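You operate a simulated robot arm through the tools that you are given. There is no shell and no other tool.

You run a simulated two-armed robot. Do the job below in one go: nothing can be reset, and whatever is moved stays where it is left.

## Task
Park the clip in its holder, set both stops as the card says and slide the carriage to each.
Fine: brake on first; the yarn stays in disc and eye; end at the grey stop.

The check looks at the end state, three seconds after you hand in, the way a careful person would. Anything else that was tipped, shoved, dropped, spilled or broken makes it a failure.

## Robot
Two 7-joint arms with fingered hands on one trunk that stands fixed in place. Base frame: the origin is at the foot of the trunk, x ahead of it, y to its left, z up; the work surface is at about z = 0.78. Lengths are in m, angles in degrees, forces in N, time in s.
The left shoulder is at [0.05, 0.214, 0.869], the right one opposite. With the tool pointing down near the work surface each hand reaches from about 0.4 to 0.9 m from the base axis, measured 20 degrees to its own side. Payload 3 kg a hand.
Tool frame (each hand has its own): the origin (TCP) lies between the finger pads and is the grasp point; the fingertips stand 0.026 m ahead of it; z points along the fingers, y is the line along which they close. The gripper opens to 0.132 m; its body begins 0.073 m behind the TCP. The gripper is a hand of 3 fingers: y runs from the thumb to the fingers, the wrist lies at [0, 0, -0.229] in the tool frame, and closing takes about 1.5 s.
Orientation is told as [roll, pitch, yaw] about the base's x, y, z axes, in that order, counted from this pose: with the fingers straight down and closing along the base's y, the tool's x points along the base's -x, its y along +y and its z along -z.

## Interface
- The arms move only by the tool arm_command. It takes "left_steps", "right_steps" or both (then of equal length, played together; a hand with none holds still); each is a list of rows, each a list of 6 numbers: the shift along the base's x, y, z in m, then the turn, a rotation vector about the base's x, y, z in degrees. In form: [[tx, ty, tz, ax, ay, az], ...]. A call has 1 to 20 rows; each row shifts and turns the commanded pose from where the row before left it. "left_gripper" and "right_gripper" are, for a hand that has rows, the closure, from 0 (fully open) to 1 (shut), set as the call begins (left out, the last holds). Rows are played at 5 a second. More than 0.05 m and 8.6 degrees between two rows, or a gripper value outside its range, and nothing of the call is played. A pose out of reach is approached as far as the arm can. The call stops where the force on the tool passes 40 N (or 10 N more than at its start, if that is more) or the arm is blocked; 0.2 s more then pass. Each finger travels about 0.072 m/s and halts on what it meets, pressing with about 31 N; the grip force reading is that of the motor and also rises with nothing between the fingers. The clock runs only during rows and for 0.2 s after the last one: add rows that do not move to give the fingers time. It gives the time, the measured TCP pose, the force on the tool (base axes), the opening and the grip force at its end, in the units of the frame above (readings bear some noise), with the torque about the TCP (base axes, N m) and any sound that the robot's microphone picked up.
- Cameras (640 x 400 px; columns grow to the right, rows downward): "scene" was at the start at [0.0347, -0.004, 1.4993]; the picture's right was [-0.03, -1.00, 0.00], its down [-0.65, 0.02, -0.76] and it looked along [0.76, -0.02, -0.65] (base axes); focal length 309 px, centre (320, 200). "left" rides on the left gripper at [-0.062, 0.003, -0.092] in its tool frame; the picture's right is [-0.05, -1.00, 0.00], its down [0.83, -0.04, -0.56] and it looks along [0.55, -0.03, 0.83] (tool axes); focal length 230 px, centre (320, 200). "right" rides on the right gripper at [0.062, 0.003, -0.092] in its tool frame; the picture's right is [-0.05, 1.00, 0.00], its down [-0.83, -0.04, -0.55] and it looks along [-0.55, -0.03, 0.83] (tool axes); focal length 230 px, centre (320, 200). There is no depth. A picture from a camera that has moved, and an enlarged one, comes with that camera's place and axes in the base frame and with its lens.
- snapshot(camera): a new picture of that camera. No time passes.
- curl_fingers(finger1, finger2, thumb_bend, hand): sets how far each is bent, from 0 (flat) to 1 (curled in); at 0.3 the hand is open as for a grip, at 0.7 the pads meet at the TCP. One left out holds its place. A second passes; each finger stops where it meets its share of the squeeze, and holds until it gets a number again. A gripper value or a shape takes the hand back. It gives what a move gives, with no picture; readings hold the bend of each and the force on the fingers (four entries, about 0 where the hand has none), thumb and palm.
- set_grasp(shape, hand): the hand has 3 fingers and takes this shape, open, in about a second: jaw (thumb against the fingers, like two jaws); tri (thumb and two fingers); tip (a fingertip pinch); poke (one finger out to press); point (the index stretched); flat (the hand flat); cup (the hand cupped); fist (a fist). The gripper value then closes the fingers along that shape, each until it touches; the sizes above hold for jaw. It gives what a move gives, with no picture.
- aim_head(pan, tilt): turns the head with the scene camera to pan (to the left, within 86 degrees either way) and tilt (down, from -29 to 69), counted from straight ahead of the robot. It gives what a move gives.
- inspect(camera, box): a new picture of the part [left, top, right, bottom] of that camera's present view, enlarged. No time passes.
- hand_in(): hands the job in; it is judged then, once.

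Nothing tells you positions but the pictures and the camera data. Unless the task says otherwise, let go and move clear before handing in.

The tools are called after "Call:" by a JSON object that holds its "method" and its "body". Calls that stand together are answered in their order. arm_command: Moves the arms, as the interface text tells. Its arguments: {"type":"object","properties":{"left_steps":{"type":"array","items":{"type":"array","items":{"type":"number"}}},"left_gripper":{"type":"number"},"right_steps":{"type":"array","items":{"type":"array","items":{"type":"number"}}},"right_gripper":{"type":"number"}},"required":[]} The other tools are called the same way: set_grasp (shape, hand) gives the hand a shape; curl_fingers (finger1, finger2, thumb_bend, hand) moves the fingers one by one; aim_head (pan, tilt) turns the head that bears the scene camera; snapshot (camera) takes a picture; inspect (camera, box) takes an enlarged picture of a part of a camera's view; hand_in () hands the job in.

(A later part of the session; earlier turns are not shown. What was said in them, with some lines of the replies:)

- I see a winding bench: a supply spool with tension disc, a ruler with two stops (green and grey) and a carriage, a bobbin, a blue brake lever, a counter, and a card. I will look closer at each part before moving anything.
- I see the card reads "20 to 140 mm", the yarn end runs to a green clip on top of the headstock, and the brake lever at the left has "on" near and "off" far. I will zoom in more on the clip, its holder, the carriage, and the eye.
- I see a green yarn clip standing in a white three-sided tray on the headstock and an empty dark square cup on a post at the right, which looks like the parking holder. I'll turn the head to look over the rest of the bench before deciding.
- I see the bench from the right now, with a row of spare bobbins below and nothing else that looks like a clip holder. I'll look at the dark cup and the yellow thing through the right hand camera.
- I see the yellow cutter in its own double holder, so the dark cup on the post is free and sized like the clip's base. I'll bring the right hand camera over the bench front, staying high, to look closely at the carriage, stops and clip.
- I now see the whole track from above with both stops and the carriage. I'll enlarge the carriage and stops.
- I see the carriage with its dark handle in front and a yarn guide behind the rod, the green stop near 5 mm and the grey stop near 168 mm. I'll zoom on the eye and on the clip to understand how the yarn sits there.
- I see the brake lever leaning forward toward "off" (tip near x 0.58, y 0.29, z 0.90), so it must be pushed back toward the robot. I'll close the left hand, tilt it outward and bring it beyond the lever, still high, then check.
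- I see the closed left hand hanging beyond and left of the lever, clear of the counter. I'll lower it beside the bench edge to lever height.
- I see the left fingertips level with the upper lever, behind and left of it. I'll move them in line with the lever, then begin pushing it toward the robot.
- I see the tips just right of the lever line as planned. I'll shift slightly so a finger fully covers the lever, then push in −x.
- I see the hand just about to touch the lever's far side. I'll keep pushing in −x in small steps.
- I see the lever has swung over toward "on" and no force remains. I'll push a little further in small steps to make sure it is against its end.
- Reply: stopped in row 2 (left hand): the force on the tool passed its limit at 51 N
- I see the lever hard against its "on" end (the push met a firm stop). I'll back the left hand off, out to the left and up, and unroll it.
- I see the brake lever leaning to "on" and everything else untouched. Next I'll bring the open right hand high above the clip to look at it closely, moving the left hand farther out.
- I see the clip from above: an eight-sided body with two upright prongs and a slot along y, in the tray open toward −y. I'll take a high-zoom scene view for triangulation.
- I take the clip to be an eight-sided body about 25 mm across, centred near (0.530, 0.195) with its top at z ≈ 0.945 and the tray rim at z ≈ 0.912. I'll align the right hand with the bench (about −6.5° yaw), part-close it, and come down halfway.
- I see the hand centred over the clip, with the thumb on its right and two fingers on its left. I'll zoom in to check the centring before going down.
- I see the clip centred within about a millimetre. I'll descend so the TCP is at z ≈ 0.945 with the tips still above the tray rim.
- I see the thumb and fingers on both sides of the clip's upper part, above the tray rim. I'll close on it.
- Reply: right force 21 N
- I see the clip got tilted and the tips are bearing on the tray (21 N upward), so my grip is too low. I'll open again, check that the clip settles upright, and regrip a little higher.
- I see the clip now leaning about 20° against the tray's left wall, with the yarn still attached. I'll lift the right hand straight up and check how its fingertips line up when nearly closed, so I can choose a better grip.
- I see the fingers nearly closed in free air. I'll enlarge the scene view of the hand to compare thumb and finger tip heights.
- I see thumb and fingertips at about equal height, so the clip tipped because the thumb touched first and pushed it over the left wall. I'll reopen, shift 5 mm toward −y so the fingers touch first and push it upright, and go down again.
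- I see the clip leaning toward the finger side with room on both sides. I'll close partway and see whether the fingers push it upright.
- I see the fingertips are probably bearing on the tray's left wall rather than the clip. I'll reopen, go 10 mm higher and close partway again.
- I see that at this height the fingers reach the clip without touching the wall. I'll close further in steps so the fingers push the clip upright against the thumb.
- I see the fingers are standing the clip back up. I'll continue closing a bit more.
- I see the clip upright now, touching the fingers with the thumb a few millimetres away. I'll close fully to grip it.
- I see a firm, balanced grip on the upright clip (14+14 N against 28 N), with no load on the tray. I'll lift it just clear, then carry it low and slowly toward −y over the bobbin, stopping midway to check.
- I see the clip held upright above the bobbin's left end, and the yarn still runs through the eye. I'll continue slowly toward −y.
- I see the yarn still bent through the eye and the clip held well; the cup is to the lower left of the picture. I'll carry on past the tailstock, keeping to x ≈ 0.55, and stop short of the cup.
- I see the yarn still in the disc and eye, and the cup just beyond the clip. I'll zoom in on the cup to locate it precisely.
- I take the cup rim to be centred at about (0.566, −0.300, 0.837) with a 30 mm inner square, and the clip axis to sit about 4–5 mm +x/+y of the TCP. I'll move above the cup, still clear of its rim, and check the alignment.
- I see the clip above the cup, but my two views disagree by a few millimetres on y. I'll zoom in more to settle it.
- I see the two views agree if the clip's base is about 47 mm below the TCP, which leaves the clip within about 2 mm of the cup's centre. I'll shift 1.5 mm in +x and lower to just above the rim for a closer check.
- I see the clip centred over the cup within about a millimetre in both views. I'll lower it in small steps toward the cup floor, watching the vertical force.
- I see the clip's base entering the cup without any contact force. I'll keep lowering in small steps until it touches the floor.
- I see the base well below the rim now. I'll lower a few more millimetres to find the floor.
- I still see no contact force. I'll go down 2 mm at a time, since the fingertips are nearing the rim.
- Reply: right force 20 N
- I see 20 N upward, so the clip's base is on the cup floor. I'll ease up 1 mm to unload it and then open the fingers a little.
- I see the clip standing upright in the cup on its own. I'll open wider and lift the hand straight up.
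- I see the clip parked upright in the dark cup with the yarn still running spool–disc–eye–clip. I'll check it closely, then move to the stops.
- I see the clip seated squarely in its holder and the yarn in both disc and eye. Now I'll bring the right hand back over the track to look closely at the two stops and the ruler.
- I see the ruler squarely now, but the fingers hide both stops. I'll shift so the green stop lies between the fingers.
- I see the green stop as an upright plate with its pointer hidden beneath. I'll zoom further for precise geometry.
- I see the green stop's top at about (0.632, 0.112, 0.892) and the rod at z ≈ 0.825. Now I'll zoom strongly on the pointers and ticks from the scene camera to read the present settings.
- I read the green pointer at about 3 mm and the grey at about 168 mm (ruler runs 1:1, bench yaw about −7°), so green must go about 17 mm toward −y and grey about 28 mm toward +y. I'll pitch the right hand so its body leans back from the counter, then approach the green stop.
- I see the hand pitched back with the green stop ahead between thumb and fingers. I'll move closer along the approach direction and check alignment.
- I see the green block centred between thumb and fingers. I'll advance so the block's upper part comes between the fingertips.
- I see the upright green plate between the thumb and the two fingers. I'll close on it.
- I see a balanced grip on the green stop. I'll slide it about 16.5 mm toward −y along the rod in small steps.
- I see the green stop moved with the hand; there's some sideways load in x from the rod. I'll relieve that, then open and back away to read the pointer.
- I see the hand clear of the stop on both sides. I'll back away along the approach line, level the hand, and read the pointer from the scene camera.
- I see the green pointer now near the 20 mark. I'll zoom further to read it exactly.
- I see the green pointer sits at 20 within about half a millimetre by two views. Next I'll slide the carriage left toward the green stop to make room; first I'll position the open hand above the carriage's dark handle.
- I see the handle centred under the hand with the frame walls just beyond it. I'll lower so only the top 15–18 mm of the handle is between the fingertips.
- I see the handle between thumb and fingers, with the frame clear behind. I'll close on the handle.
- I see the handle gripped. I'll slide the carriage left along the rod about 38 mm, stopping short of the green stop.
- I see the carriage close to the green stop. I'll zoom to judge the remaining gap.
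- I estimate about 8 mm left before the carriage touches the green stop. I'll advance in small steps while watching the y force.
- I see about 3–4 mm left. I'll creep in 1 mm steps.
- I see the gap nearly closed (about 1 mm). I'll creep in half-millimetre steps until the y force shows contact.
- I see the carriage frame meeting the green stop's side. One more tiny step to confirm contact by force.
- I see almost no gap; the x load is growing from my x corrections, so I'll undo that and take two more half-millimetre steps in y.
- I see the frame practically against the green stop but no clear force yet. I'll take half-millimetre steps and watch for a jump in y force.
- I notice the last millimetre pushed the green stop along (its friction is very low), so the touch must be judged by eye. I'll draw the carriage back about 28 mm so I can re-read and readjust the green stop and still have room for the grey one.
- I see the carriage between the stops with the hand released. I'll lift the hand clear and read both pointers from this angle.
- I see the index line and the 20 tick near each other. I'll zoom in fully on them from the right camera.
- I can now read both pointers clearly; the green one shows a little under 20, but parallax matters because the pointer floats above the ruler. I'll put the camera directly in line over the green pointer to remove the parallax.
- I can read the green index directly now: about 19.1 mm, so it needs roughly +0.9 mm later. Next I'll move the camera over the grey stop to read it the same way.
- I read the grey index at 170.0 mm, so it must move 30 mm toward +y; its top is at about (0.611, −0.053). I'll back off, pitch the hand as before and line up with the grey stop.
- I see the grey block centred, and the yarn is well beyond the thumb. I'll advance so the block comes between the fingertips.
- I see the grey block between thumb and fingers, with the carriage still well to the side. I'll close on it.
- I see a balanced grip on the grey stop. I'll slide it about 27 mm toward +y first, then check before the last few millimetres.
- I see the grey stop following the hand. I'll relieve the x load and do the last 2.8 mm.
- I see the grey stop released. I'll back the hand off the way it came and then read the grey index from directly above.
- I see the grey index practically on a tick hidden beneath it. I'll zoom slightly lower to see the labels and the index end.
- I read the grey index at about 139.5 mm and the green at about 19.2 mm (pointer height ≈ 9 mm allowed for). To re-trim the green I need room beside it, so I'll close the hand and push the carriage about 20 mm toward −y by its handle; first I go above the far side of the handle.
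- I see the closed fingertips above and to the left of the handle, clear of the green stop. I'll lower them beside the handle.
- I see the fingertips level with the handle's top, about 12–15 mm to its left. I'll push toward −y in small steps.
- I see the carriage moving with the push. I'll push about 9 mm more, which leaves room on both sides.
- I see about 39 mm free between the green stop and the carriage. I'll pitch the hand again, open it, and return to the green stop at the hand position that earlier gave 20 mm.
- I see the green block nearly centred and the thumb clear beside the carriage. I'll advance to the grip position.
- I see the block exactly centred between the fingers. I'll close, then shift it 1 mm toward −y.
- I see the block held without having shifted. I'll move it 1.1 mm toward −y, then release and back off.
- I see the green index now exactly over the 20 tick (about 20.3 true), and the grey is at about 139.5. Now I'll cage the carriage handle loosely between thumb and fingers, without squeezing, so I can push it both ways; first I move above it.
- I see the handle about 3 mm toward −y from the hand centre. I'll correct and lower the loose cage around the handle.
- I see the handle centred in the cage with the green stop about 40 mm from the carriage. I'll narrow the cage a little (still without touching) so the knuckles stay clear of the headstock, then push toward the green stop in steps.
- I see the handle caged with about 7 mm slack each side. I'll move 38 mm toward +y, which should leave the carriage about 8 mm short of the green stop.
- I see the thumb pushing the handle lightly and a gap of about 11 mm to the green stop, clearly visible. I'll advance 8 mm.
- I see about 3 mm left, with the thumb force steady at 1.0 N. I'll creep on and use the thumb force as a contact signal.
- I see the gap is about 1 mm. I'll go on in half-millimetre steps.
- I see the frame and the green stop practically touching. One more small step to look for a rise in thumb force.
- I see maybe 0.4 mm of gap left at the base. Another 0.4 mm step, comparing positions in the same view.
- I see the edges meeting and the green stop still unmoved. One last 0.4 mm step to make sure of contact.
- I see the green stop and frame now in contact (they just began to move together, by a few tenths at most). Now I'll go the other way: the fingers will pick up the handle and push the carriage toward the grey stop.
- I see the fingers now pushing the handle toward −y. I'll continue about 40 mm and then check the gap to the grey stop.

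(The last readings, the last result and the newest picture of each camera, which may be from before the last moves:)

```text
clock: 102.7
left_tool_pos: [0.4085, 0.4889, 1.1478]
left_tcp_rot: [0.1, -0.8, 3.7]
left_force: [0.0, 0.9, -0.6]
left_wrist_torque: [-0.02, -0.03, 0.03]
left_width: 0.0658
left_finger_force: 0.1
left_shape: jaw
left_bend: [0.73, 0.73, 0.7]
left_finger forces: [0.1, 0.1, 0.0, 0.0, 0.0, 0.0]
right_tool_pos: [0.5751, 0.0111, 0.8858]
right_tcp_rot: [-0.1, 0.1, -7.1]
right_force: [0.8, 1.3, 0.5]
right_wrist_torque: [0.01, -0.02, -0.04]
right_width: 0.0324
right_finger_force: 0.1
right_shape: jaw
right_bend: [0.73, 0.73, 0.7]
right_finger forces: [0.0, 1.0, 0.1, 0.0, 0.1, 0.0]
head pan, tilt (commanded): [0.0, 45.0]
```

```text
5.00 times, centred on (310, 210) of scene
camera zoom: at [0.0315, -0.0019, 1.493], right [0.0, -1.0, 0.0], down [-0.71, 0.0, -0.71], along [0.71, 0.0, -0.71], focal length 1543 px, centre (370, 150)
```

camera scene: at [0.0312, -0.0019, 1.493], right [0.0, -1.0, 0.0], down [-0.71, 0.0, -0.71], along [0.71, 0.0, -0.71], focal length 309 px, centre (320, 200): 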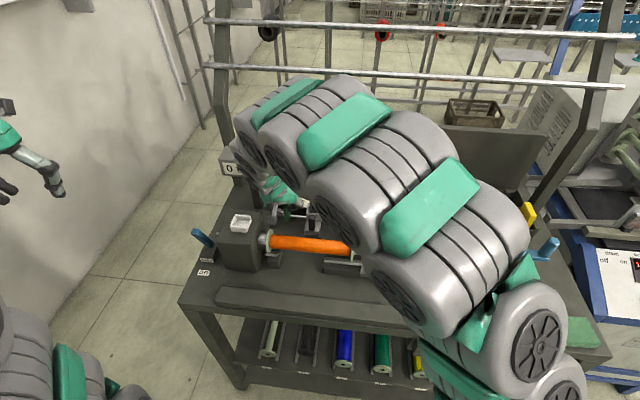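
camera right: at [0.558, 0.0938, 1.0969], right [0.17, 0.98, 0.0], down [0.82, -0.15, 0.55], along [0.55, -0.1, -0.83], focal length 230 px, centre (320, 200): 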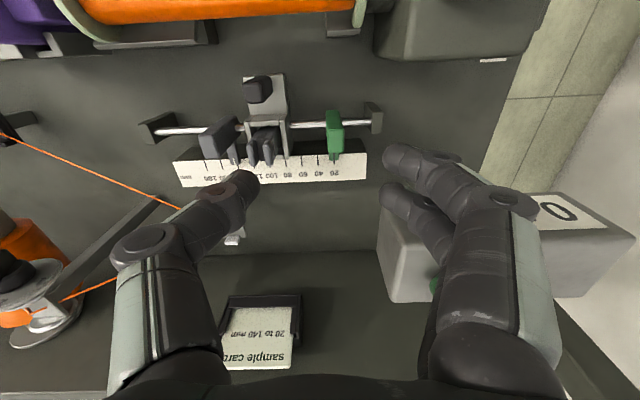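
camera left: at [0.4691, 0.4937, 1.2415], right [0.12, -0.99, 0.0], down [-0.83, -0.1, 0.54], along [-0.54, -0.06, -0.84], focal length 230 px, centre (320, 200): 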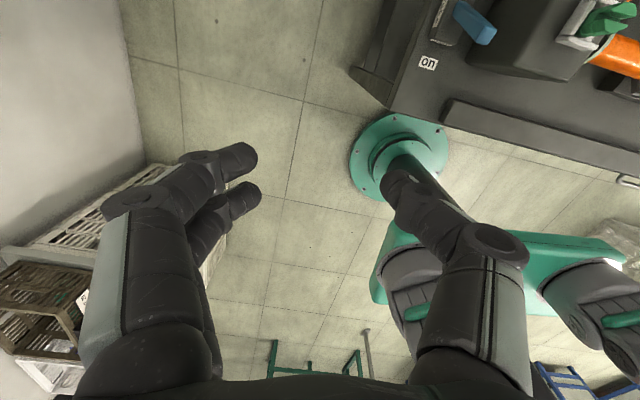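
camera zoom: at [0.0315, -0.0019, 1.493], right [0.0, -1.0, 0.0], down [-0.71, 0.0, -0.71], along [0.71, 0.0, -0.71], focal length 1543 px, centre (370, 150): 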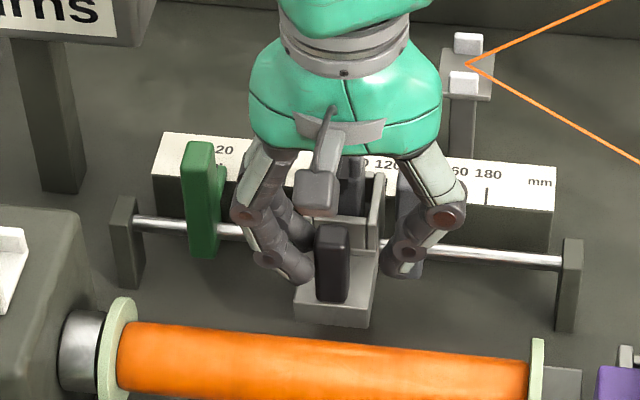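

I see about 7 mm left to the grey stop, and the thumb passing in front of it without touching. I'll continue 4 mm and look closer.

Call:
{"method": "arm_command", "body": {"right_steps": [[-0.0003, -0.002, 0, 0, 0, 0], [-0.0003, -0.002, 0, 0, 0, 0]]}}

Call:
{"method": "inspect", "body": {"camera": "right", "box": [260, 170, 370, 280]}}

Call:
{"method": "inspect", "body": {"camera": "right", "box": [285, 180, 345, 240]}}

```text
clock: 103.3
left_tool_pos: [0.4083, 0.4866, 1.1487]
left_tcp_rot: [0.0, -0.8, 3.7]
left_force: [0.1, 0.9, 0.3]
left_wrist_torque: [0.04, -0.03, 0.04]
left_width: 0.0657
left_finger_force: 0.1
left_shape: jaw
left_bend: [0.73, 0.73, 0.7]
left_finger forces: [0.0, 0.0, 0.0, 0.1, 0.0, 0.0]
right_tool_pos: [0.575, 0.0083, 0.8863]
right_tcp_rot: [0.0, -0.1, -7.1]
right_force: [-0.1, 0.9, -0.4]
right_wrist_torque: [0.0, -0.01, 0.0]
right_width: 0.0324
right_finger_force: 0.2
right_shape: jaw
right_bend: [0.73, 0.73, 0.7]
right_finger forces: [0.2, 0.9, 0.0, 0.0, 0.1, 0.0]
head pan, tilt (commanded): [0.0, 45.0]
```

```text
3.64 times, centred on (315, 225) of right
camera zoom: at [0.5144, 0.0192, 0.9805], right [0.18, 0.98, 0.0], down [0.82, -0.15, 0.55], along [0.55, -0.1, -0.83], focal length 837 px, centre (338, 109)
```

zoom: 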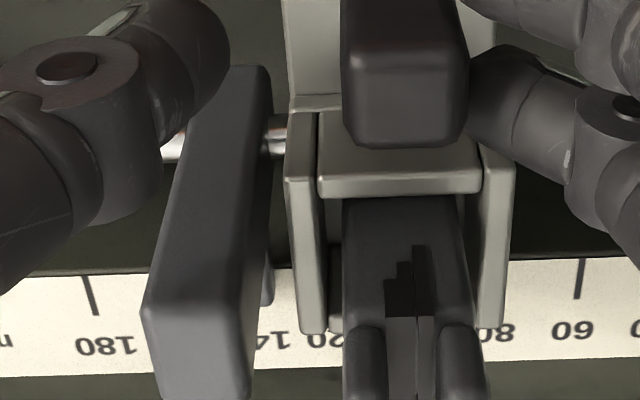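

```text
6.67 times, centred on (315, 210) of right
camera zoom: at [0.5144, 0.0192, 0.9805], right [0.18, 0.98, 0.0], down [0.82, -0.15, 0.55], along [0.55, -0.1, -0.83], focal length 1534 px, centre (353, 133)
```

zoom: 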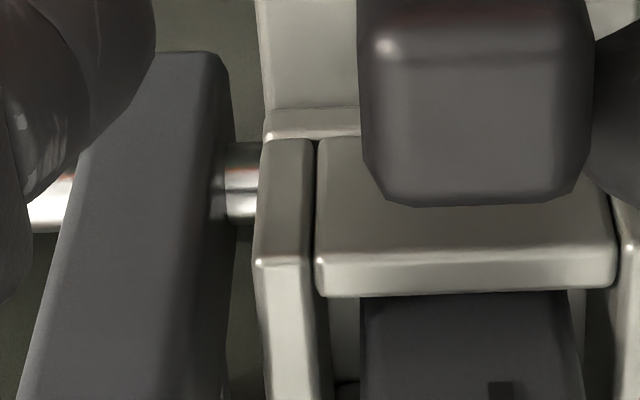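

I see a clean gap of about 3.7 mm along the rod. I'll advance 2.5 mm, then creep.

Call:
{"method": "arm_command", "body": {"right_steps": [[-0.0001, -0.0013, 0, 0, 0, 0], [-0.0001, -0.0012, 0, 0, 0, 0], [0, 0, 0, 0, 0, 0]]}}

Call:
{"method": "inspect", "body": {"camera": "right", "box": [285, 180, 345, 240]}}

Call:
{"method": "inspect", "body": {"camera": "right", "box": [260, 170, 370, 280]}}

```text
clock: 104.1
left_tool_pos: [0.4092, 0.4875, 1.1483]
left_tcp_rot: [0.1, -0.8, 3.7]
left_force: [0.4, 0.7, 1.1]
left_wrist_torque: [-0.01, -0.05, 0.02]
left_width: 0.0657
left_finger_force: 0.1
left_shape: jaw
left_bend: [0.73, 0.73, 0.7]
left_finger forces: [0.1, 0.0, 0.1, 0.1, 0.1, 0.1]
right_tool_pos: [0.5748, 0.0057, 0.8878]
right_tcp_rot: [0.0, 0.0, -7.1]
right_force: [0.6, 0.4, -0.3]
right_wrist_torque: [0.05, 0.01, 0.02]
right_width: 0.0322
right_finger_force: 0.0
right_shape: jaw
right_bend: [0.73, 0.73, 0.7]
right_finger forces: [0.0, 0.7, 0.0, 0.0, 0.1, 0.1]
head pan, tilt (commanded): [0.0, 45.0]
```

```text
6.67 times, centred on (315, 210) of right
camera zoom: at [0.5141, 0.0165, 0.9807], right [0.18, 0.98, 0.0], down [0.82, -0.15, 0.55], along [0.55, -0.1, -0.83], focal length 1534 px, centre (353, 133)
```

zoom: 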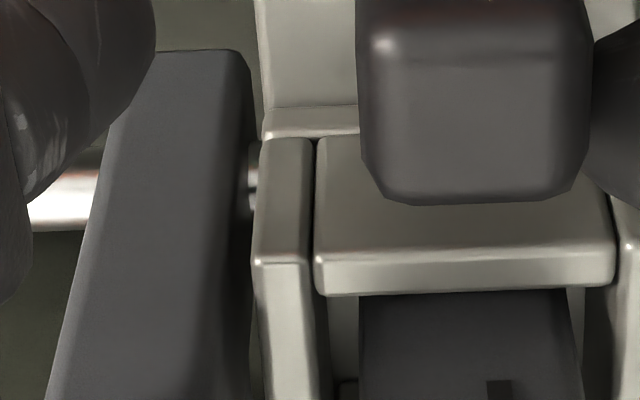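

```text
3.64 times, centred on (315, 225) of right
camera zoom: at [0.5141, 0.0165, 0.9807], right [0.18, 0.98, 0.0], down [0.82, -0.15, 0.55], along [0.55, -0.1, -0.83], focal length 837 px, centre (338, 109)
```

zoom: 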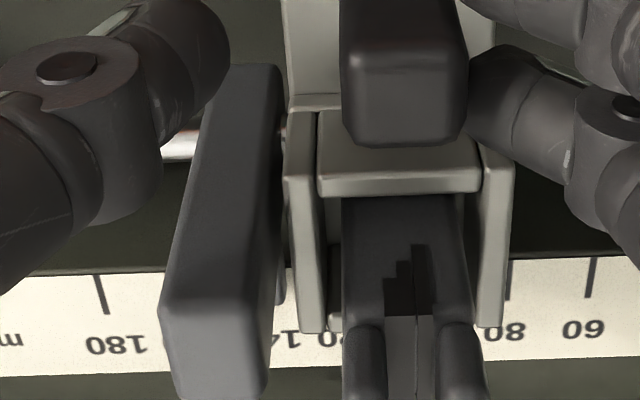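

I see under 1 mm of gap. I'll take half-millimetre steps.

Call:
{"method": "arm_command", "body": {"right_steps": [[0, -0.0005, 0, 0, 0, 0], [0, 0, 0, 0, 0, 0]]}}

Call:
{"method": "inspect", "body": {"camera": "right", "box": [285, 180, 345, 240]}}

Call:
{"method": "inspect", "body": {"camera": "right", "box": [260, 170, 370, 280]}}

```text
clock: 104.7
left_tool_pos: [0.4077, 0.4886, 1.1485]
left_tcp_rot: [0.1, -0.8, 3.7]
left_force: [0.5, -0.7, -0.6]
left_wrist_torque: [-0.04, 0.0, 0.03]
left_width: 0.0656
left_finger_force: 0.0
left_shape: jaw
left_bend: [0.73, 0.73, 0.7]
left_finger forces: [0.1, 0.0, 0.0, 0.0, 0.1, 0.1]
right_tool_pos: [0.5756, 0.006, 0.8874]
right_tcp_rot: [0.0, 0.0, -7.1]
right_force: [-0.2, -0.1, -0.4]
right_wrist_torque: [0.0, -0.01, -0.03]
right_width: 0.0318
right_finger_force: 0.1
right_shape: jaw
right_bend: [0.73, 0.73, 0.7]
right_finger forces: [0.1, 0.6, 0.0, 0.1, 0.0, 0.1]
head pan, tilt (commanded): [0.0, 45.0]
```

```text
6.67 times, centred on (315, 210) of right
camera zoom: at [0.5141, 0.016, 0.9806], right [0.18, 0.98, 0.0], down [0.82, -0.15, 0.55], along [0.55, -0.1, -0.83], focal length 1534 px, centre (353, 133)
```

zoom: 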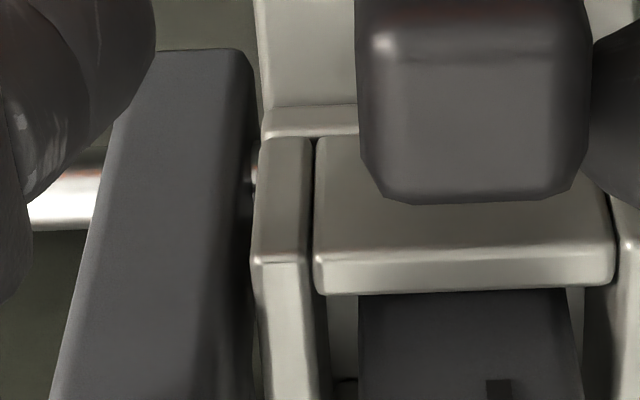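

```text
3.64 times, centred on (315, 225) of right
camera zoom: at [0.5141, 0.016, 0.9806], right [0.18, 0.98, 0.0], down [0.82, -0.15, 0.55], along [0.55, -0.1, -0.83], focal length 837 px, centre (338, 109)
```

zoom: 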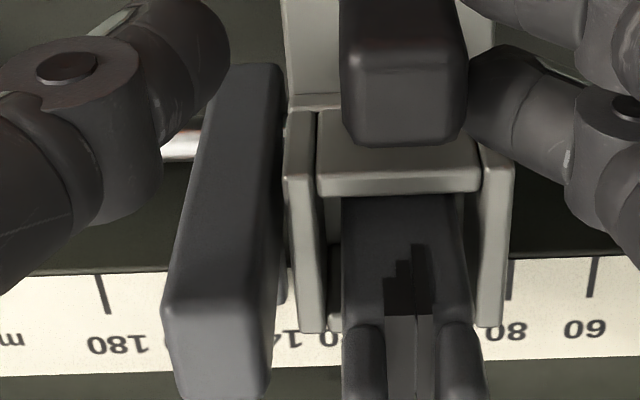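

I see about half a millimetre. Two more small steps.

Call:
{"method": "arm_command", "body": {"right_steps": [[0, -0.0005, 0, 0, 0, 0], [0, 0, 0, 0, 0, 0]]}}

Call:
{"method": "inspect", "body": {"camera": "right", "box": [285, 180, 345, 240]}}

Call:
{"method": "inspect", "body": {"camera": "right", "box": [260, 170, 370, 280]}}

```text
clock: 105.3
left_tool_pos: [0.4082, 0.4876, 1.1473]
left_tcp_rot: [0.0, -0.8, 3.7]
left_force: [-1.0, 0.7, -0.9]
left_wrist_torque: [-0.02, -0.01, -0.04]
left_width: 0.0654
left_finger_force: 0.1
left_shape: jaw
left_bend: [0.73, 0.73, 0.7]
left_finger forces: [0.1, 0.1, 0.1, 0.0, 0.0, 0.1]
right_tool_pos: [0.576, 0.0045, 0.8869]
right_tcp_rot: [-0.1, -0.1, -7.1]
right_force: [0.4, -0.2, -0.5]
right_wrist_torque: [0.01, 0.02, 0.05]
right_width: 0.0326
right_finger_force: 0.0
right_shape: jaw
right_bend: [0.73, 0.73, 0.7]
right_finger forces: [0.2, 0.7, 0.0, 0.0, 0.0, 0.0]
head pan, tilt (commanded): [0.0, 45.0]
```

```text
6.67 times, centred on (315, 210) of right
camera zoom: at [0.5142, 0.0156, 0.9808], right [0.18, 0.98, 0.0], down [0.82, -0.15, 0.55], along [0.55, -0.1, -0.83], focal length 1534 px, centre (353, 133)
```

zoom: 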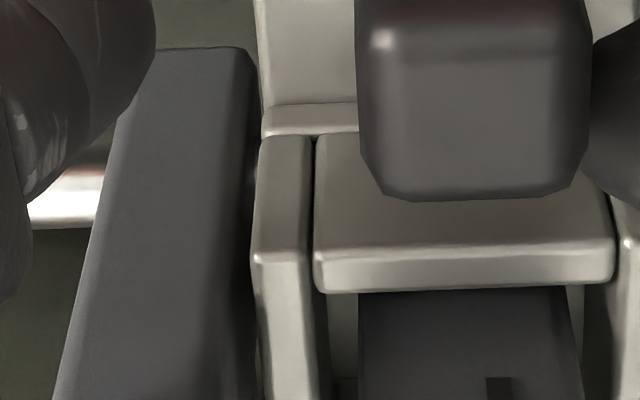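

```text
3.64 times, centred on (315, 225) of right
camera zoom: at [0.5142, 0.0156, 0.9808], right [0.18, 0.98, 0.0], down [0.82, -0.15, 0.55], along [0.55, -0.1, -0.83], focal length 837 px, centre (338, 109)
```

zoom: 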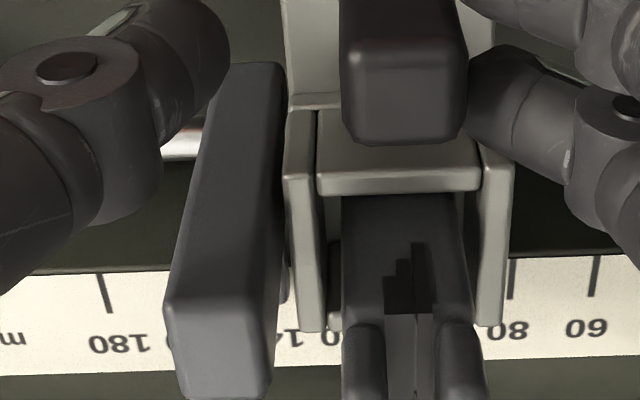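

I see the gap essentially closed. Another 0.4 mm to ensure real contact; the grey stop has half a millimetre of allowance.

Call:
{"method": "arm_command", "body": {"right_steps": [[0, -0.0004, 0, 0, 0, 0], [0, 0, 0, 0, 0, 0]]}}

Call:
{"method": "inspect", "body": {"camera": "right", "box": [285, 180, 345, 240]}}

Call:
{"method": "inspect", "body": {"camera": "right", "box": [260, 170, 370, 280]}}

```text
clock: 105.9
left_tool_pos: [0.4081, 0.4884, 1.1486]
left_tcp_rot: [0.1, -0.7, 3.7]
left_force: [0.5, 0.2, -0.1]
left_wrist_torque: [-0.02, -0.03, -0.01]
left_width: 0.0656
left_finger_force: 0.0
left_shape: jaw
left_bend: [0.73, 0.73, 0.7]
left_finger forces: [0.0, 0.0, 0.1, 0.1, 0.0, 0.0]
right_tool_pos: [0.5748, 0.0037, 0.8871]
right_tcp_rot: [0.0, 0.0, -7.1]
right_force: [-1.2, 1.4, 0.6]
right_wrist_torque: [0.04, 0.05, -0.01]
right_width: 0.0323
right_finger_force: 0.0
right_shape: jaw
right_bend: [0.73, 0.73, 0.7]
right_finger forces: [0.3, 0.6, 0.0, 0.1, 0.0, 0.0]
head pan, tilt (commanded): [0.0, 45.0]
```

```text
6.67 times, centred on (315, 210) of right
camera zoom: at [0.5145, 0.0152, 0.9806], right [0.18, 0.98, 0.0], down [0.82, -0.15, 0.56], along [0.55, -0.1, -0.83], focal length 1534 px, centre (353, 133)
```

zoom: 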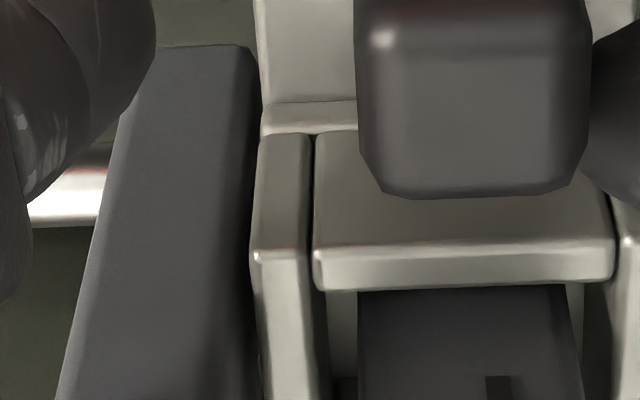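

```text
3.64 times, centred on (315, 225) of right
camera zoom: at [0.5145, 0.0152, 0.9806], right [0.18, 0.98, 0.0], down [0.82, -0.15, 0.56], along [0.55, -0.1, -0.83], focal length 837 px, centre (338, 109)
```

zoom: 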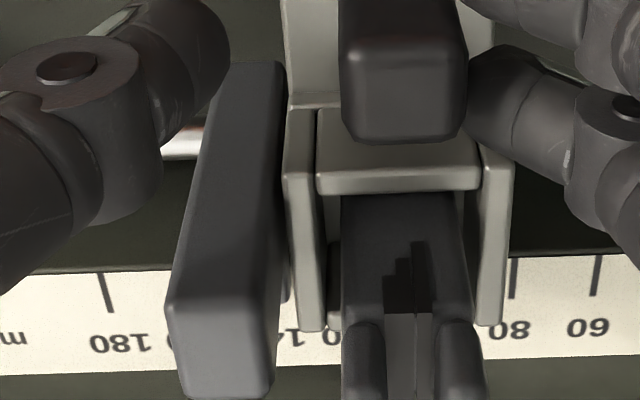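

I see the grey stop hasn't moved yet. Another 0.4 mm.

Call:
{"method": "arm_command", "body": {"right_steps": [[0, -0.0004, 0, 0, 0, 0], [0, 0, 0, 0, 0, 0]]}}

Call:
{"method": "inspect", "body": {"camera": "right", "box": [285, 180, 345, 240]}}

Call:
{"method": "inspect", "body": {"camera": "right", "box": [260, 170, 370, 280]}}

```text
clock: 106.5
left_tool_pos: [0.4091, 0.4883, 1.1482]
left_tcp_rot: [0.1, -0.8, 3.8]
left_force: [0.0, 0.0, 0.7]
left_wrist_torque: [-0.01, 0.04, 0.01]
left_width: 0.0657
left_finger_force: 0.0
left_shape: jaw
left_bend: [0.73, 0.73, 0.7]
left_finger forces: [0.1, 0.0, 0.1, 0.0, 0.1, 0.1]
right_tool_pos: [0.575, 0.0029, 0.8874]
right_tcp_rot: [0.0, 0.0, -7.0]
right_force: [-1.2, 0.6, 0.4]
right_wrist_torque: [0.02, 0.03, 0.02]
right_width: 0.0321
right_finger_force: 0.0
right_shape: jaw
right_bend: [0.73, 0.73, 0.7]
right_finger forces: [0.3, 0.6, 0.1, 0.0, 0.1, 0.0]
head pan, tilt (commanded): [0.0, 45.0]
```

```text
6.67 times, centred on (315, 210) of right
camera zoom: at [0.5144, 0.0146, 0.9805], right [0.18, 0.98, 0.0], down [0.82, -0.15, 0.55], along [0.55, -0.1, -0.83], focal length 1534 px, centre (353, 133)
```

zoom: 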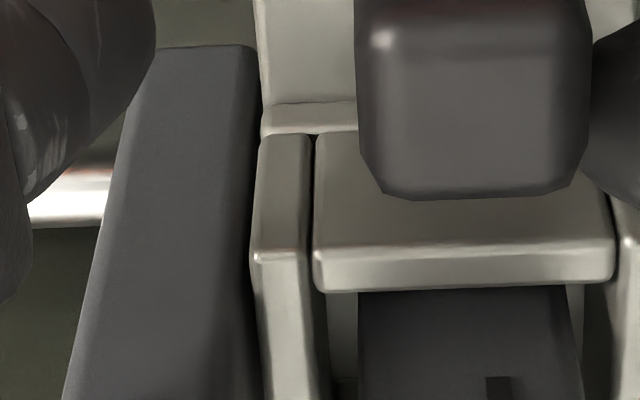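

```text
3.64 times, centred on (315, 225) of right
camera zoom: at [0.5144, 0.0146, 0.9805], right [0.18, 0.98, 0.0], down [0.82, -0.15, 0.55], along [0.55, -0.1, -0.83], focal length 837 px, centre (338, 109)
```

zoom: 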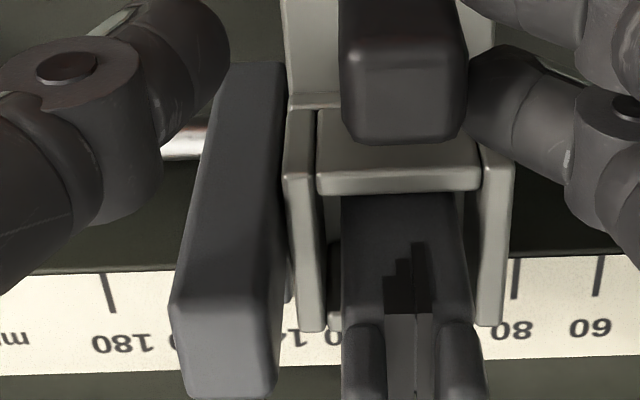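

I see the grey stop still static. I'll continue in 0.4 mm steps until it just begins to follow.

Call:
{"method": "arm_command", "body": {"right_steps": [[0, -0.0004, 0, 0, 0, 0], [0, 0, 0, 0, 0, 0]]}}

Call:
{"method": "inspect", "body": {"camera": "right", "box": [285, 180, 345, 240]}}

```text
clock: 107.1
left_tool_pos: [0.4091, 0.487, 1.1474]
left_tcp_rot: [0.0, -0.8, 3.7]
left_force: [-0.4, 0.1, 0.1]
left_wrist_torque: [-0.01, 0.0, 0.02]
left_width: 0.0657
left_finger_force: 0.1
left_shape: jaw
left_bend: [0.73, 0.73, 0.7]
left_finger forces: [0.0, 0.0, 0.1, 0.0, 0.1, 0.0]
right_tool_pos: [0.5747, 0.0032, 0.8857]
right_tcp_rot: [0.0, 0.0, -7.1]
right_force: [-0.4, -0.1, -0.4]
right_wrist_torque: [0.06, -0.02, 0.02]
right_width: 0.0324
right_finger_force: 0.0
right_shape: jaw
right_bend: [0.73, 0.73, 0.7]
right_finger forces: [0.4, 0.6, 0.0, 0.0, 0.1, 0.0]
head pan, tilt (commanded): [0.0, 45.0]
```

```text
6.67 times, centred on (315, 210) of right
camera zoom: at [0.5143, 0.0143, 0.9805], right [0.18, 0.98, 0.0], down [0.82, -0.15, 0.55], along [0.55, -0.1, -0.83], focal length 1534 px, centre (353, 133)
```

zoom: 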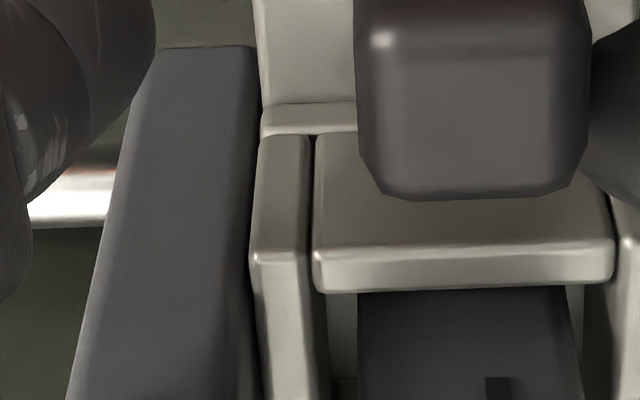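

I realise the frame's top edge hides the true contact line, so the real gap is a bit larger than it looks. I'll keep creeping until the grey stop is seen to start moving.

Call:
{"method": "arm_command", "body": {"right_steps": [[0, -0.0005, 0, 0, 0, 0], [0, 0, 0, 0, 0, 0]]}}

Call:
{"method": "inspect", "body": {"camera": "right", "box": [260, 200, 320, 260]}}

Call:
{"method": "arm_command", "body": {"right_steps": [[0, -0.0005, 0, 0, 0, 0], [0, 0, 0, 0, 0, 0]]}}

Call:
{"method": "inspect", "body": {"camera": "right", "box": [260, 200, 320, 260]}}

```text
clock: 107.7
left_tool_pos: [0.4083, 0.4883, 1.1485]
left_tcp_rot: [0.1, -0.8, 3.7]
left_force: [-1.1, -0.6, -0.5]
left_wrist_torque: [0.02, -0.01, 0.02]
left_width: 0.0655
left_finger_force: 0.1
left_shape: jaw
left_bend: [0.73, 0.73, 0.7]
left_finger forces: [0.1, 0.1, 0.1, 0.0, 0.0, 0.1]
right_tool_pos: [0.574, 0.0029, 0.8865]
right_tcp_rot: [0.1, 0.0, -7.2]
right_force: [-0.2, 0.7, 0.0]
right_wrist_torque: [0.02, -0.01, 0.03]
right_width: 0.0321
right_finger_force: 0.1
right_shape: jaw
right_bend: [0.73, 0.73, 0.7]
right_finger forces: [0.3, 0.6, 0.0, 0.1, 0.1, 0.0]
head pan, tilt (commanded): [0.0, 45.0]
```

```text
6.67 times, centred on (290, 230) of right
camera zoom: at [0.5144, 0.0138, 0.9805], right [0.18, 0.98, 0.0], down [0.82, -0.15, 0.55], along [0.55, -0.1, -0.83], focal length 1534 px, centre (520, 0)
```

zoom: 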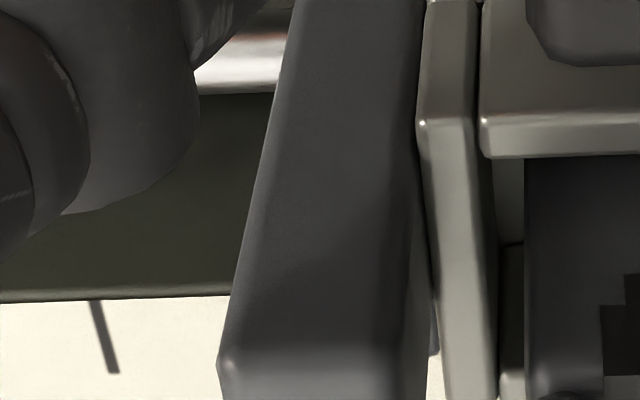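

```text
clock: 108.3
left_tool_pos: [0.4089, 0.4858, 1.1472]
left_tcp_rot: [0.1, -0.9, 3.7]
left_force: [0.9, 0.6, 0.2]
left_wrist_torque: [0.04, -0.01, 0.0]
left_width: 0.066
left_finger_force: 0.1
left_shape: jaw
left_bend: [0.73, 0.73, 0.7]
left_finger forces: [0.0, 0.0, 0.1, 0.0, 0.0, 0.1]
right_tool_pos: [0.5751, 0.0017, 0.8863]
right_tcp_rot: [0.1, -0.1, -7.1]
right_force: [-0.6, 1.3, -0.1]
right_wrist_torque: [0.01, 0.01, -0.01]
right_width: 0.0323
right_finger_force: 0.0
right_shape: jaw
right_bend: [0.73, 0.73, 0.7]
right_finger forces: [0.4, 0.7, 0.0, 0.0, 0.1, 0.1]
head pan, tilt (commanded): [0.0, 45.0]
```

```text
6.67 times, centred on (290, 230) of right
camera zoom: at [0.5143, 0.0134, 0.9806], right [0.18, 0.98, 0.0], down [0.82, -0.15, 0.55], along [0.55, -0.1, -0.83], focal length 1534 px, centre (520, 0)
```

zoom: 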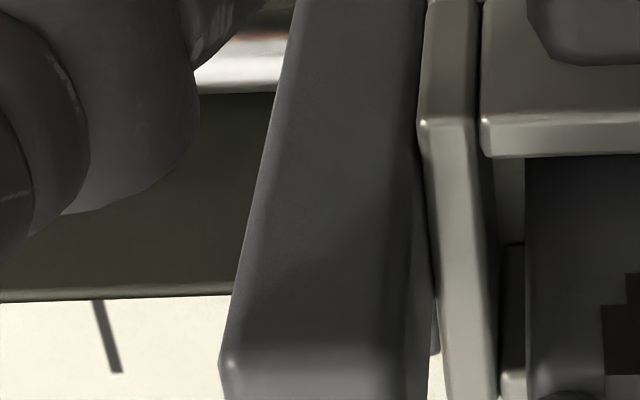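

I see the grey stop shifting slightly less than the static ticks, so contact is probably just starting. One more step to confirm.

Call:
{"method": "arm_command", "body": {"right_steps": [[0, -0.0005, 0, 0, 0, 0], [0, 0, 0, 0, 0, 0]]}}

Call:
{"method": "inspect", "body": {"camera": "right", "box": [260, 200, 320, 260]}}

```text
clock: 108.9
left_tool_pos: [0.4096, 0.4868, 1.1484]
left_tcp_rot: [0.1, -0.8, 3.7]
left_force: [-1.2, 0.3, -0.7]
left_wrist_torque: [0.02, 0.01, 0.04]
left_width: 0.0655
left_finger_force: 0.1
left_shape: jaw
left_bend: [0.73, 0.73, 0.7]
left_finger forces: [0.0, 0.1, 0.0, 0.0, 0.0, 0.0]
right_tool_pos: [0.5756, 0.0018, 0.8872]
right_tcp_rot: [-0.1, 0.1, -7.1]
right_force: [0.0, 1.2, 0.0]
right_wrist_torque: [0.0, 0.05, 0.03]
right_width: 0.0321
right_finger_force: 0.1
right_shape: jaw
right_bend: [0.73, 0.73, 0.7]
right_finger forces: [0.7, 0.8, 0.0, 0.0, 0.0, 0.0]
head pan, tilt (commanded): [0.0, 45.0]
```

```text
6.67 times, centred on (290, 230) of right
camera zoom: at [0.5144, 0.0127, 0.9805], right [0.18, 0.98, 0.0], down [0.82, -0.15, 0.55], along [0.55, -0.1, -0.83], focal length 1534 px, centre (520, 0)
```

zoom: 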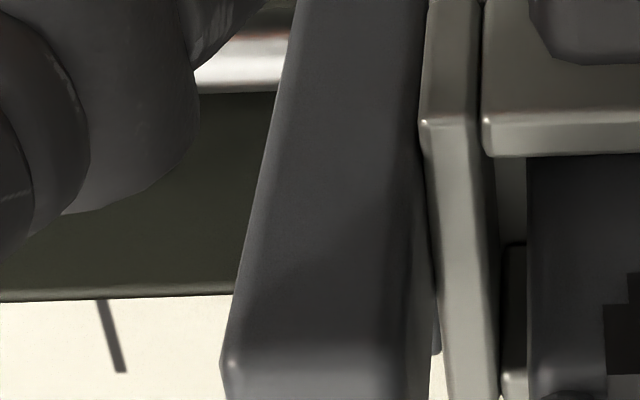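

I see the grey stop now moving with the carriage and the finger force up from 1.0 to 1.5 N, so contact is certain. I'll centre the cage off the handle, lift out, and read both stops from above.

Call:
{"method": "arm_command", "body": {"right_steps": [[0.0004, 0.003, 0, 0, 0, 0], [0.0005, 0.004, 0, 0, 0, 0], [0, 0, 0.02, 0, 0, 0], [0, 0, 0.04, 0, 0, 0], [0.01, -0.014, 0.04, 0, 0, 0], [0.01, -0.02, 0.018, 0, 0, 0], [0.005, -0.015, 0, 0, 0, 0], [0, 0, 0, 0, 0, 0]]}}

Call:
{"method": "snapshot", "body": {"camera": "right"}}

Call:
{"method": "inspect", "body": {"camera": "right", "box": [305, 135, 375, 180]}}

Call:
{"method": "inspect", "body": {"camera": "scene", "box": [260, 170, 380, 260]}}

```text
clock: 110.7
left_tool_pos: [0.4089, 0.4876, 1.1477]
left_tcp_rot: [0.2, -0.8, 3.8]
left_force: [0.6, 0.8, -0.6]
left_wrist_torque: [0.02, 0.01, -0.03]
left_width: 0.0654
left_finger_force: 0.0
left_shape: jaw
left_bend: [0.73, 0.73, 0.7]
left_finger forces: [0.0, 0.0, 0.0, 0.0, 0.0, 0.0]
right_tool_pos: [0.6021, -0.0408, 1.0049]
right_tcp_rot: [0.0, 0.1, -7.1]
right_force: [0.3, 0.6, 0.4]
right_wrist_torque: [-0.01, -0.03, 0.0]
right_width: 0.0317
right_finger_force: 0.2
right_shape: jaw
right_bend: [0.73, 0.73, 0.7]
right_finger forces: [0.2, 0.0, 0.1, 0.1, 0.0, 0.1]
head pan, tilt (commanded): [0.0, 45.0]
```

```text
taken
camera right: at [0.541, -0.0289, 1.0987], right [0.18, 0.98, 0.0], down [0.82, -0.15, 0.56], along [0.55, -0.1, -0.83], focal length 230 px, centre (320, 200)
```

right: 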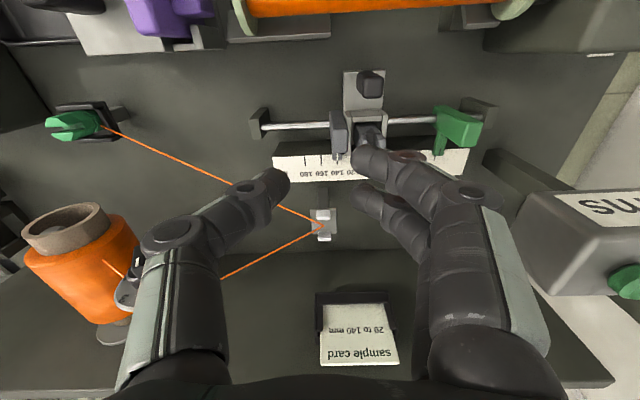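

```text
8.89 times, centred on (340, 158) of right
camera zoom: at [0.541, -0.0289, 1.0987], right [0.18, 0.98, 0.0], down [0.82, -0.15, 0.56], along [0.55, -0.1, -0.83], focal length 2045 px, centre (142, 578)
```

zoom: 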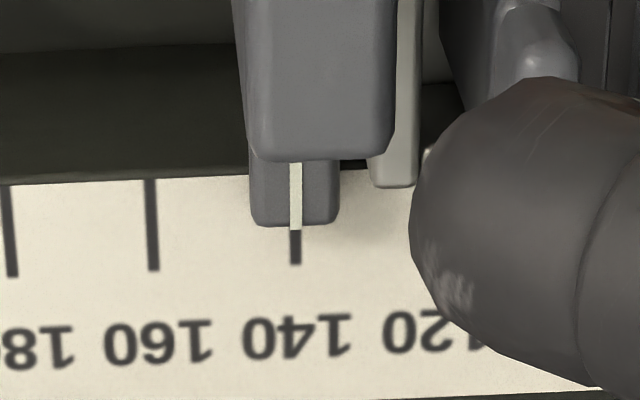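

```text
4.44 times, centred on (320, 215) of scene
camera zoom: at [0.0315, -0.0019, 1.493], right [0.0, -1.0, 0.0], down [-0.71, 0.0, -0.71], along [0.71, 0.0, -0.71], focal length 1372 px, centre (320, 133)
```

zoom: 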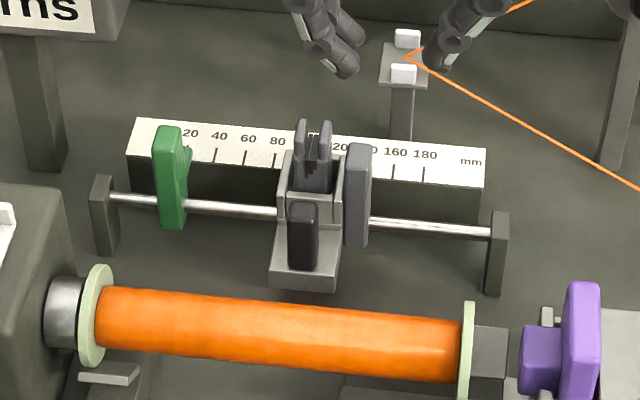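

I read grey at about 140.4 mm true (index on the 140 tick in the picture) with the carriage against it. Now I'll check the green stop from above.

Call:
{"method": "arm_command", "body": {"right_steps": [[0.004, 0.031, 0.005, 0, 0, 0], [0.004, 0.031, 0, 0, 0, 0], [0.004, 0.031, 0, 0, 0, 0], [0.004, 0.031, -0.005, 0, 0, 0], [0, 0, 0, 0, 0, 0]]}}

Call:
{"method": "inspect", "body": {"camera": "right", "box": [290, 130, 360, 180]}}

```text
clock: 111.9
left_tool_pos: [0.4097, 0.488, 1.1493]
left_tcp_rot: [0.1, -0.8, 3.7]
left_force: [0.8, 0.4, -0.4]
left_wrist_torque: [0.0, 0.0, 0.01]
left_width: 0.0656
left_finger_force: 0.0
left_shape: jaw
left_bend: [0.73, 0.73, 0.7]
left_finger forces: [0.0, 0.0, 0.0, 0.0, 0.0, 0.1]
right_tool_pos: [0.6172, 0.0836, 1.0037]
right_tcp_rot: [0.0, 0.1, -7.1]
right_force: [1.0, -0.3, 0.4]
right_wrist_torque: [0.03, -0.02, -0.06]
right_width: 0.0316
right_finger_force: 0.1
right_shape: jaw
right_bend: [0.73, 0.73, 0.7]
right_finger forces: [0.0, 0.0, 0.0, 0.0, 0.1, 0.0]
head pan, tilt (commanded): [0.0, 45.0]
```

```text
8.00 times, centred on (325, 155) of right
camera zoom: at [0.5576, 0.0954, 1.0982], right [0.18, 0.98, 0.0], down [0.82, -0.15, 0.56], along [0.55, -0.1, -0.83], focal length 1841 px, centre (280, 560)
```

zoom: 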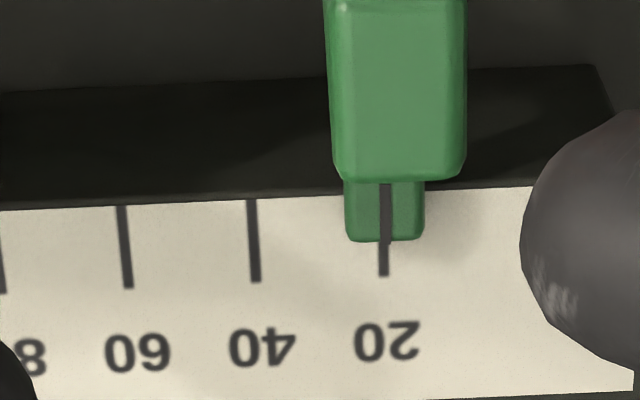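

I read the green at about 19.95 mm, moved 0.4 mm by the touch, so that contact did happen. Last, I'll look straight down on the carriage–grey contact to confirm it rests against the grey stop.

Call:
{"method": "arm_command", "body": {"right_steps": [[-0.004, -0.033, 0.005, 0, 0, 0], [-0.004, -0.033, 0, 0, 0, 0], [-0.004, -0.034, 0, 0, 0, 0], [0, 0, 0, 0, 0, 0]], "right_gripper": 0}}

Call:
{"method": "snapshot", "body": {"camera": "right"}}

Call:
{"method": "inspect", "body": {"camera": "right", "box": [280, 80, 380, 180]}}

Call:
{"method": "inspect", "body": {"camera": "right", "box": [300, 100, 345, 145]}}

```text
clock: 112.9
left_tool_pos: [0.4082, 0.4878, 1.1491]
left_tcp_rot: [0.2, -0.9, 3.7]
left_force: [0.1, -0.6, 0.6]
left_wrist_torque: [-0.01, 0.02, 0.01]
left_width: 0.0657
left_finger_force: 0.1
left_shape: jaw
left_bend: [0.73, 0.73, 0.7]
left_finger forces: [0.1, 0.0, 0.0, 0.0, 0.0, 0.0]
right_tool_pos: [0.6048, -0.0157, 1.0089]
right_tcp_rot: [0.0, 0.0, -7.1]
right_force: [0.5, 0.0, -0.3]
right_wrist_torque: [0.02, -0.03, 0.0]
right_width: 0.1315
right_finger_force: 0.1
right_shape: jaw
right_bend: [0.3, 0.3, 0.3]
right_finger forces: [0.0, 0.0, 0.0, 0.0, 0.0, 0.1]
head pan, tilt (commanded): [0.0, 45.0]
```

```text
taken
camera right: at [0.5446, -0.0056, 1.1037], right [0.18, 0.98, 0.0], down [0.82, -0.15, 0.56], along [0.55, -0.1, -0.83], focal length 230 px, centre (320, 200)
```

right: 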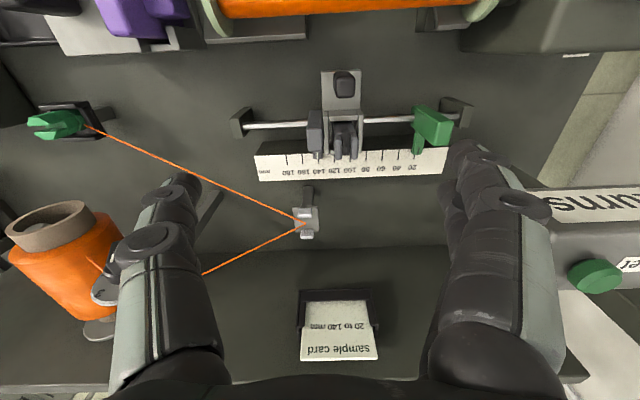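

```text
4.00 times, centred on (330, 130) of right
camera zoom: at [0.5446, -0.0056, 1.1037], right [0.18, 0.98, 0.0], down [0.82, -0.15, 0.56], along [0.55, -0.1, -0.83], focal length 920 px, centre (280, 480)
```

zoom: 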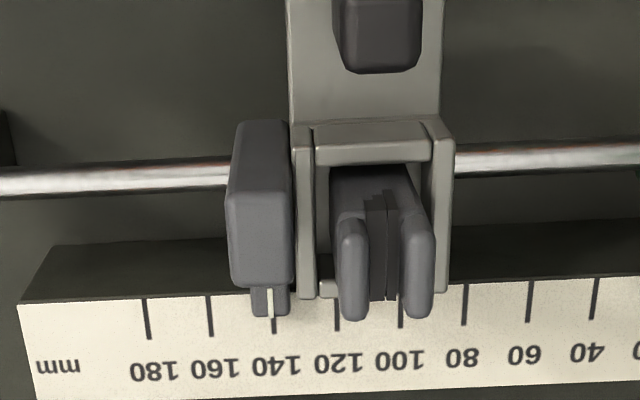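

```text
8.89 times, centred on (322, 122) of right
camera zoom: at [0.5446, -0.0056, 1.1037], right [0.18, 0.98, 0.0], down [0.82, -0.15, 0.56], along [0.55, -0.1, -0.83], focal length 2045 px, centre (298, 889)
```

zoom: 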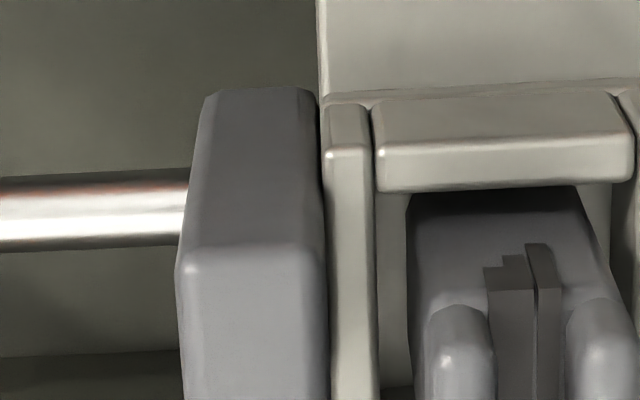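

I see the carriage resting against the grey stop with no gap, grey at 140 and green at 20. I'll raise the right hand and move it clear, then make a last check of everything.

Call:
{"method": "arm_command", "body": {"right_steps": [[-0.01, 0, 0.04, 0, 0, 0], [-0.02, -0.02, 0.04, 0, 0, 0], [-0.03, -0.035, 0.01, 0, 0, 0], [-0.03, -0.04, 0, 0, 0, 0], [-0.03, -0.04, 0, 0, 0, 0], [-0.02, -0.04, 0, 0, 0, 0], [0, -0.04, 0, 0, 0, 0], [0, -0.04, 0, 0, 0, 0], [0, -0.04, 0, 0, 0, 0], [0, 0, 0, 0, 0, 0]]}}

Call:
{"method": "aim_head", "body": {"pan": 0, "tilt": 45}}

Call:
{"method": "snapshot", "body": {"camera": "scene"}}

Call:
{"method": "inspect", "body": {"camera": "scene", "box": [260, 150, 460, 280]}}

Call:
{"method": "inspect", "body": {"camera": "scene", "box": [180, 140, 290, 290]}}

Call:
{"method": "snapshot", "body": {"camera": "right"}}

```text
clock: 115.1
left_tool_pos: [0.4084, 0.4873, 1.1483]
left_tcp_rot: [0.3, -0.8, 3.7]
left_force: [-0.1, 0.7, -0.1]
left_wrist_torque: [0.03, 0.02, 0.0]
left_width: 0.0656
left_finger_force: 0.0
left_shape: jaw
left_bend: [0.73, 0.73, 0.7]
left_finger forces: [0.0, 0.0, 0.1, 0.1, 0.0, 0.0]
right_tool_pos: [0.4645, -0.3122, 1.0994]
right_tcp_rot: [0.0, 0.0, -7.1]
right_force: [-0.2, 0.8, 0.3]
right_wrist_torque: [-0.03, -0.01, 0.0]
right_width: 0.1318
right_finger_force: 0.1
right_shape: jaw
right_bend: [0.3, 0.3, 0.3]
right_finger forces: [0.1, 0.0, 0.0, 0.1, 0.0, 0.0]
head pan, tilt (commanded): [0.0, 45.0]
```

```text
clock: 115.7
left_tool_pos: [0.4071, 0.4891, 1.1482]
left_tcp_rot: [0.1, -0.8, 3.8]
left_force: [0.0, -0.4, 0.0]
left_wrist_torque: [0.01, 0.02, 0.0]
left_width: 0.0658
left_finger_force: 0.0
left_shape: jaw
left_bend: [0.73, 0.73, 0.7]
left_finger forces: [0.0, 0.1, 0.0, 0.0, 0.1, 0.0]
right_tool_pos: [0.4651, -0.311, 1.0998]
right_tcp_rot: [0.1, 0.0, -7.0]
right_force: [0.1, 0.5, -0.3]
right_wrist_torque: [-0.05, -0.02, -0.01]
right_width: 0.1319
right_finger_force: 0.1
right_shape: jaw
right_bend: [0.3, 0.3, 0.3]
right_finger forces: [0.1, 0.0, 0.0, 0.1, 0.0, 0.0]
head pan, tilt (commanded): [0.0, 45.0]
```

```text
taken
camera scene: at [0.0315, -0.0019, 1.493], right [0.0, -1.0, 0.0], down [-0.71, 0.0, -0.71], along [0.71, 0.0, -0.71], focal length 309 px, centre (320, 200)
```

scene: 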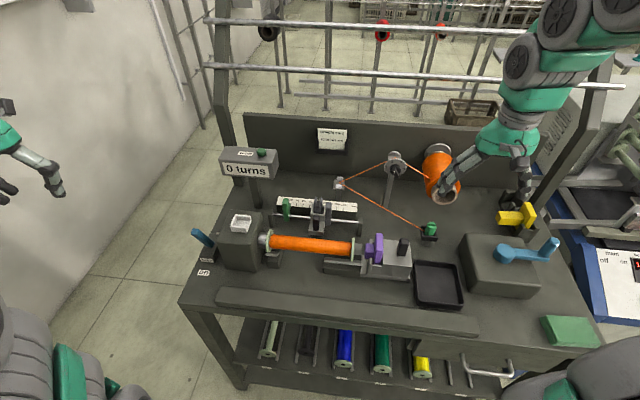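

```text
3.08 times, centred on (360, 215) of scene
camera zoom: at [0.0315, -0.0019, 1.493], right [0.0, -1.0, 0.0], down [-0.71, 0.0, -0.71], along [0.71, 0.0, -0.71], focal length 950 px, centre (197, 154)
```

zoom: 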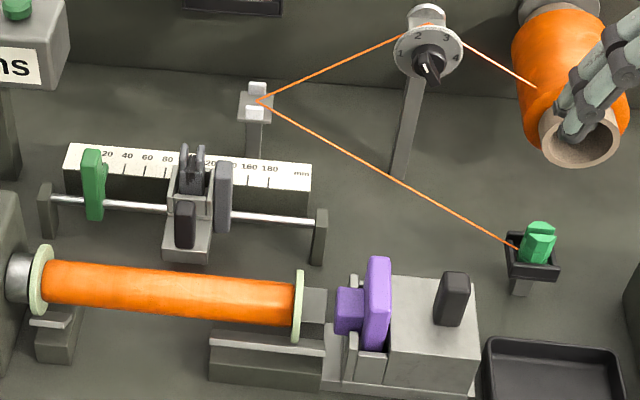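

```text
2.67 times, centred on (235, 215) of scene
camera zoom: at [0.0315, -0.0019, 1.493], right [0.0, -1.0, 0.0], down [-0.71, 0.0, -0.71], along [0.71, 0.0, -0.71], focal length 823 px, centre (547, 160)
```

zoom: 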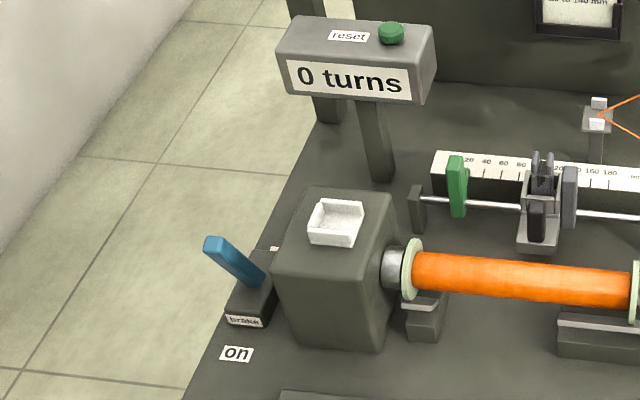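

```text
taken
camera right: at [0.4049, -0.3002, 1.1939], right [0.18, 0.98, 0.0], down [0.82, -0.15, 0.56], along [0.55, -0.1, -0.83], focal length 230 px, centre (320, 200)
```

right: 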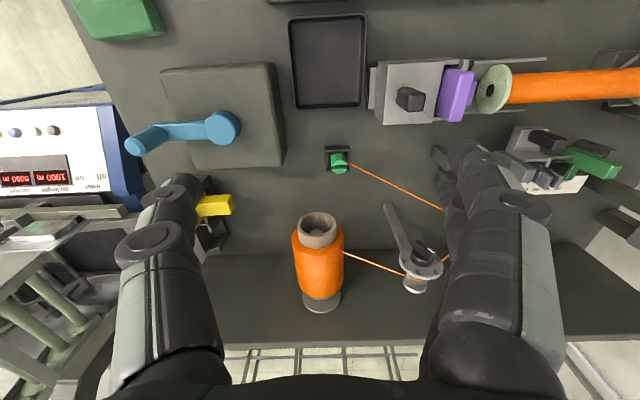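

I see the end state as wanted: brake lever on, clip upright in its holder, yarn in disc and eye, stops at 20 and 140 mm, carriage against the grey stop, and both hands clear. I'll hand in.

Call:
{"method": "hand_in", "body": {}}

```text
The job is handed in.
```

I've handed in the job, and my last pictures showed everything in place; I don't have the result of the check.

- **Brake:** I pushed the lever to "on" against its end stop before touching anything else.
- **Clip:** it stands upright in the dark cup on the post by the tailstock. No holder is labelled; I chose the cup because it was empty and fits the clip's base. The clip tipped over in the white tray on my first grip, so I stood it up again before carrying it.
- **Yarn:** it still runs from the spool through the disc and the eye to the clip.
- **Stops:** I read the green one at about 20.0 mm and the grey one at about 140.4 mm; the card says 20 to 140.
- **Carriage:** I slid it to the green stop, then to the grey, where it now rests with no visible gap. The stops slide very easily: the touches moved the green back about 0.4 mm and the grey out by under 1 mm, and the readings above are from afterwards.

Both hands are open and clear of the bench, and I saw nothing else disturbed.
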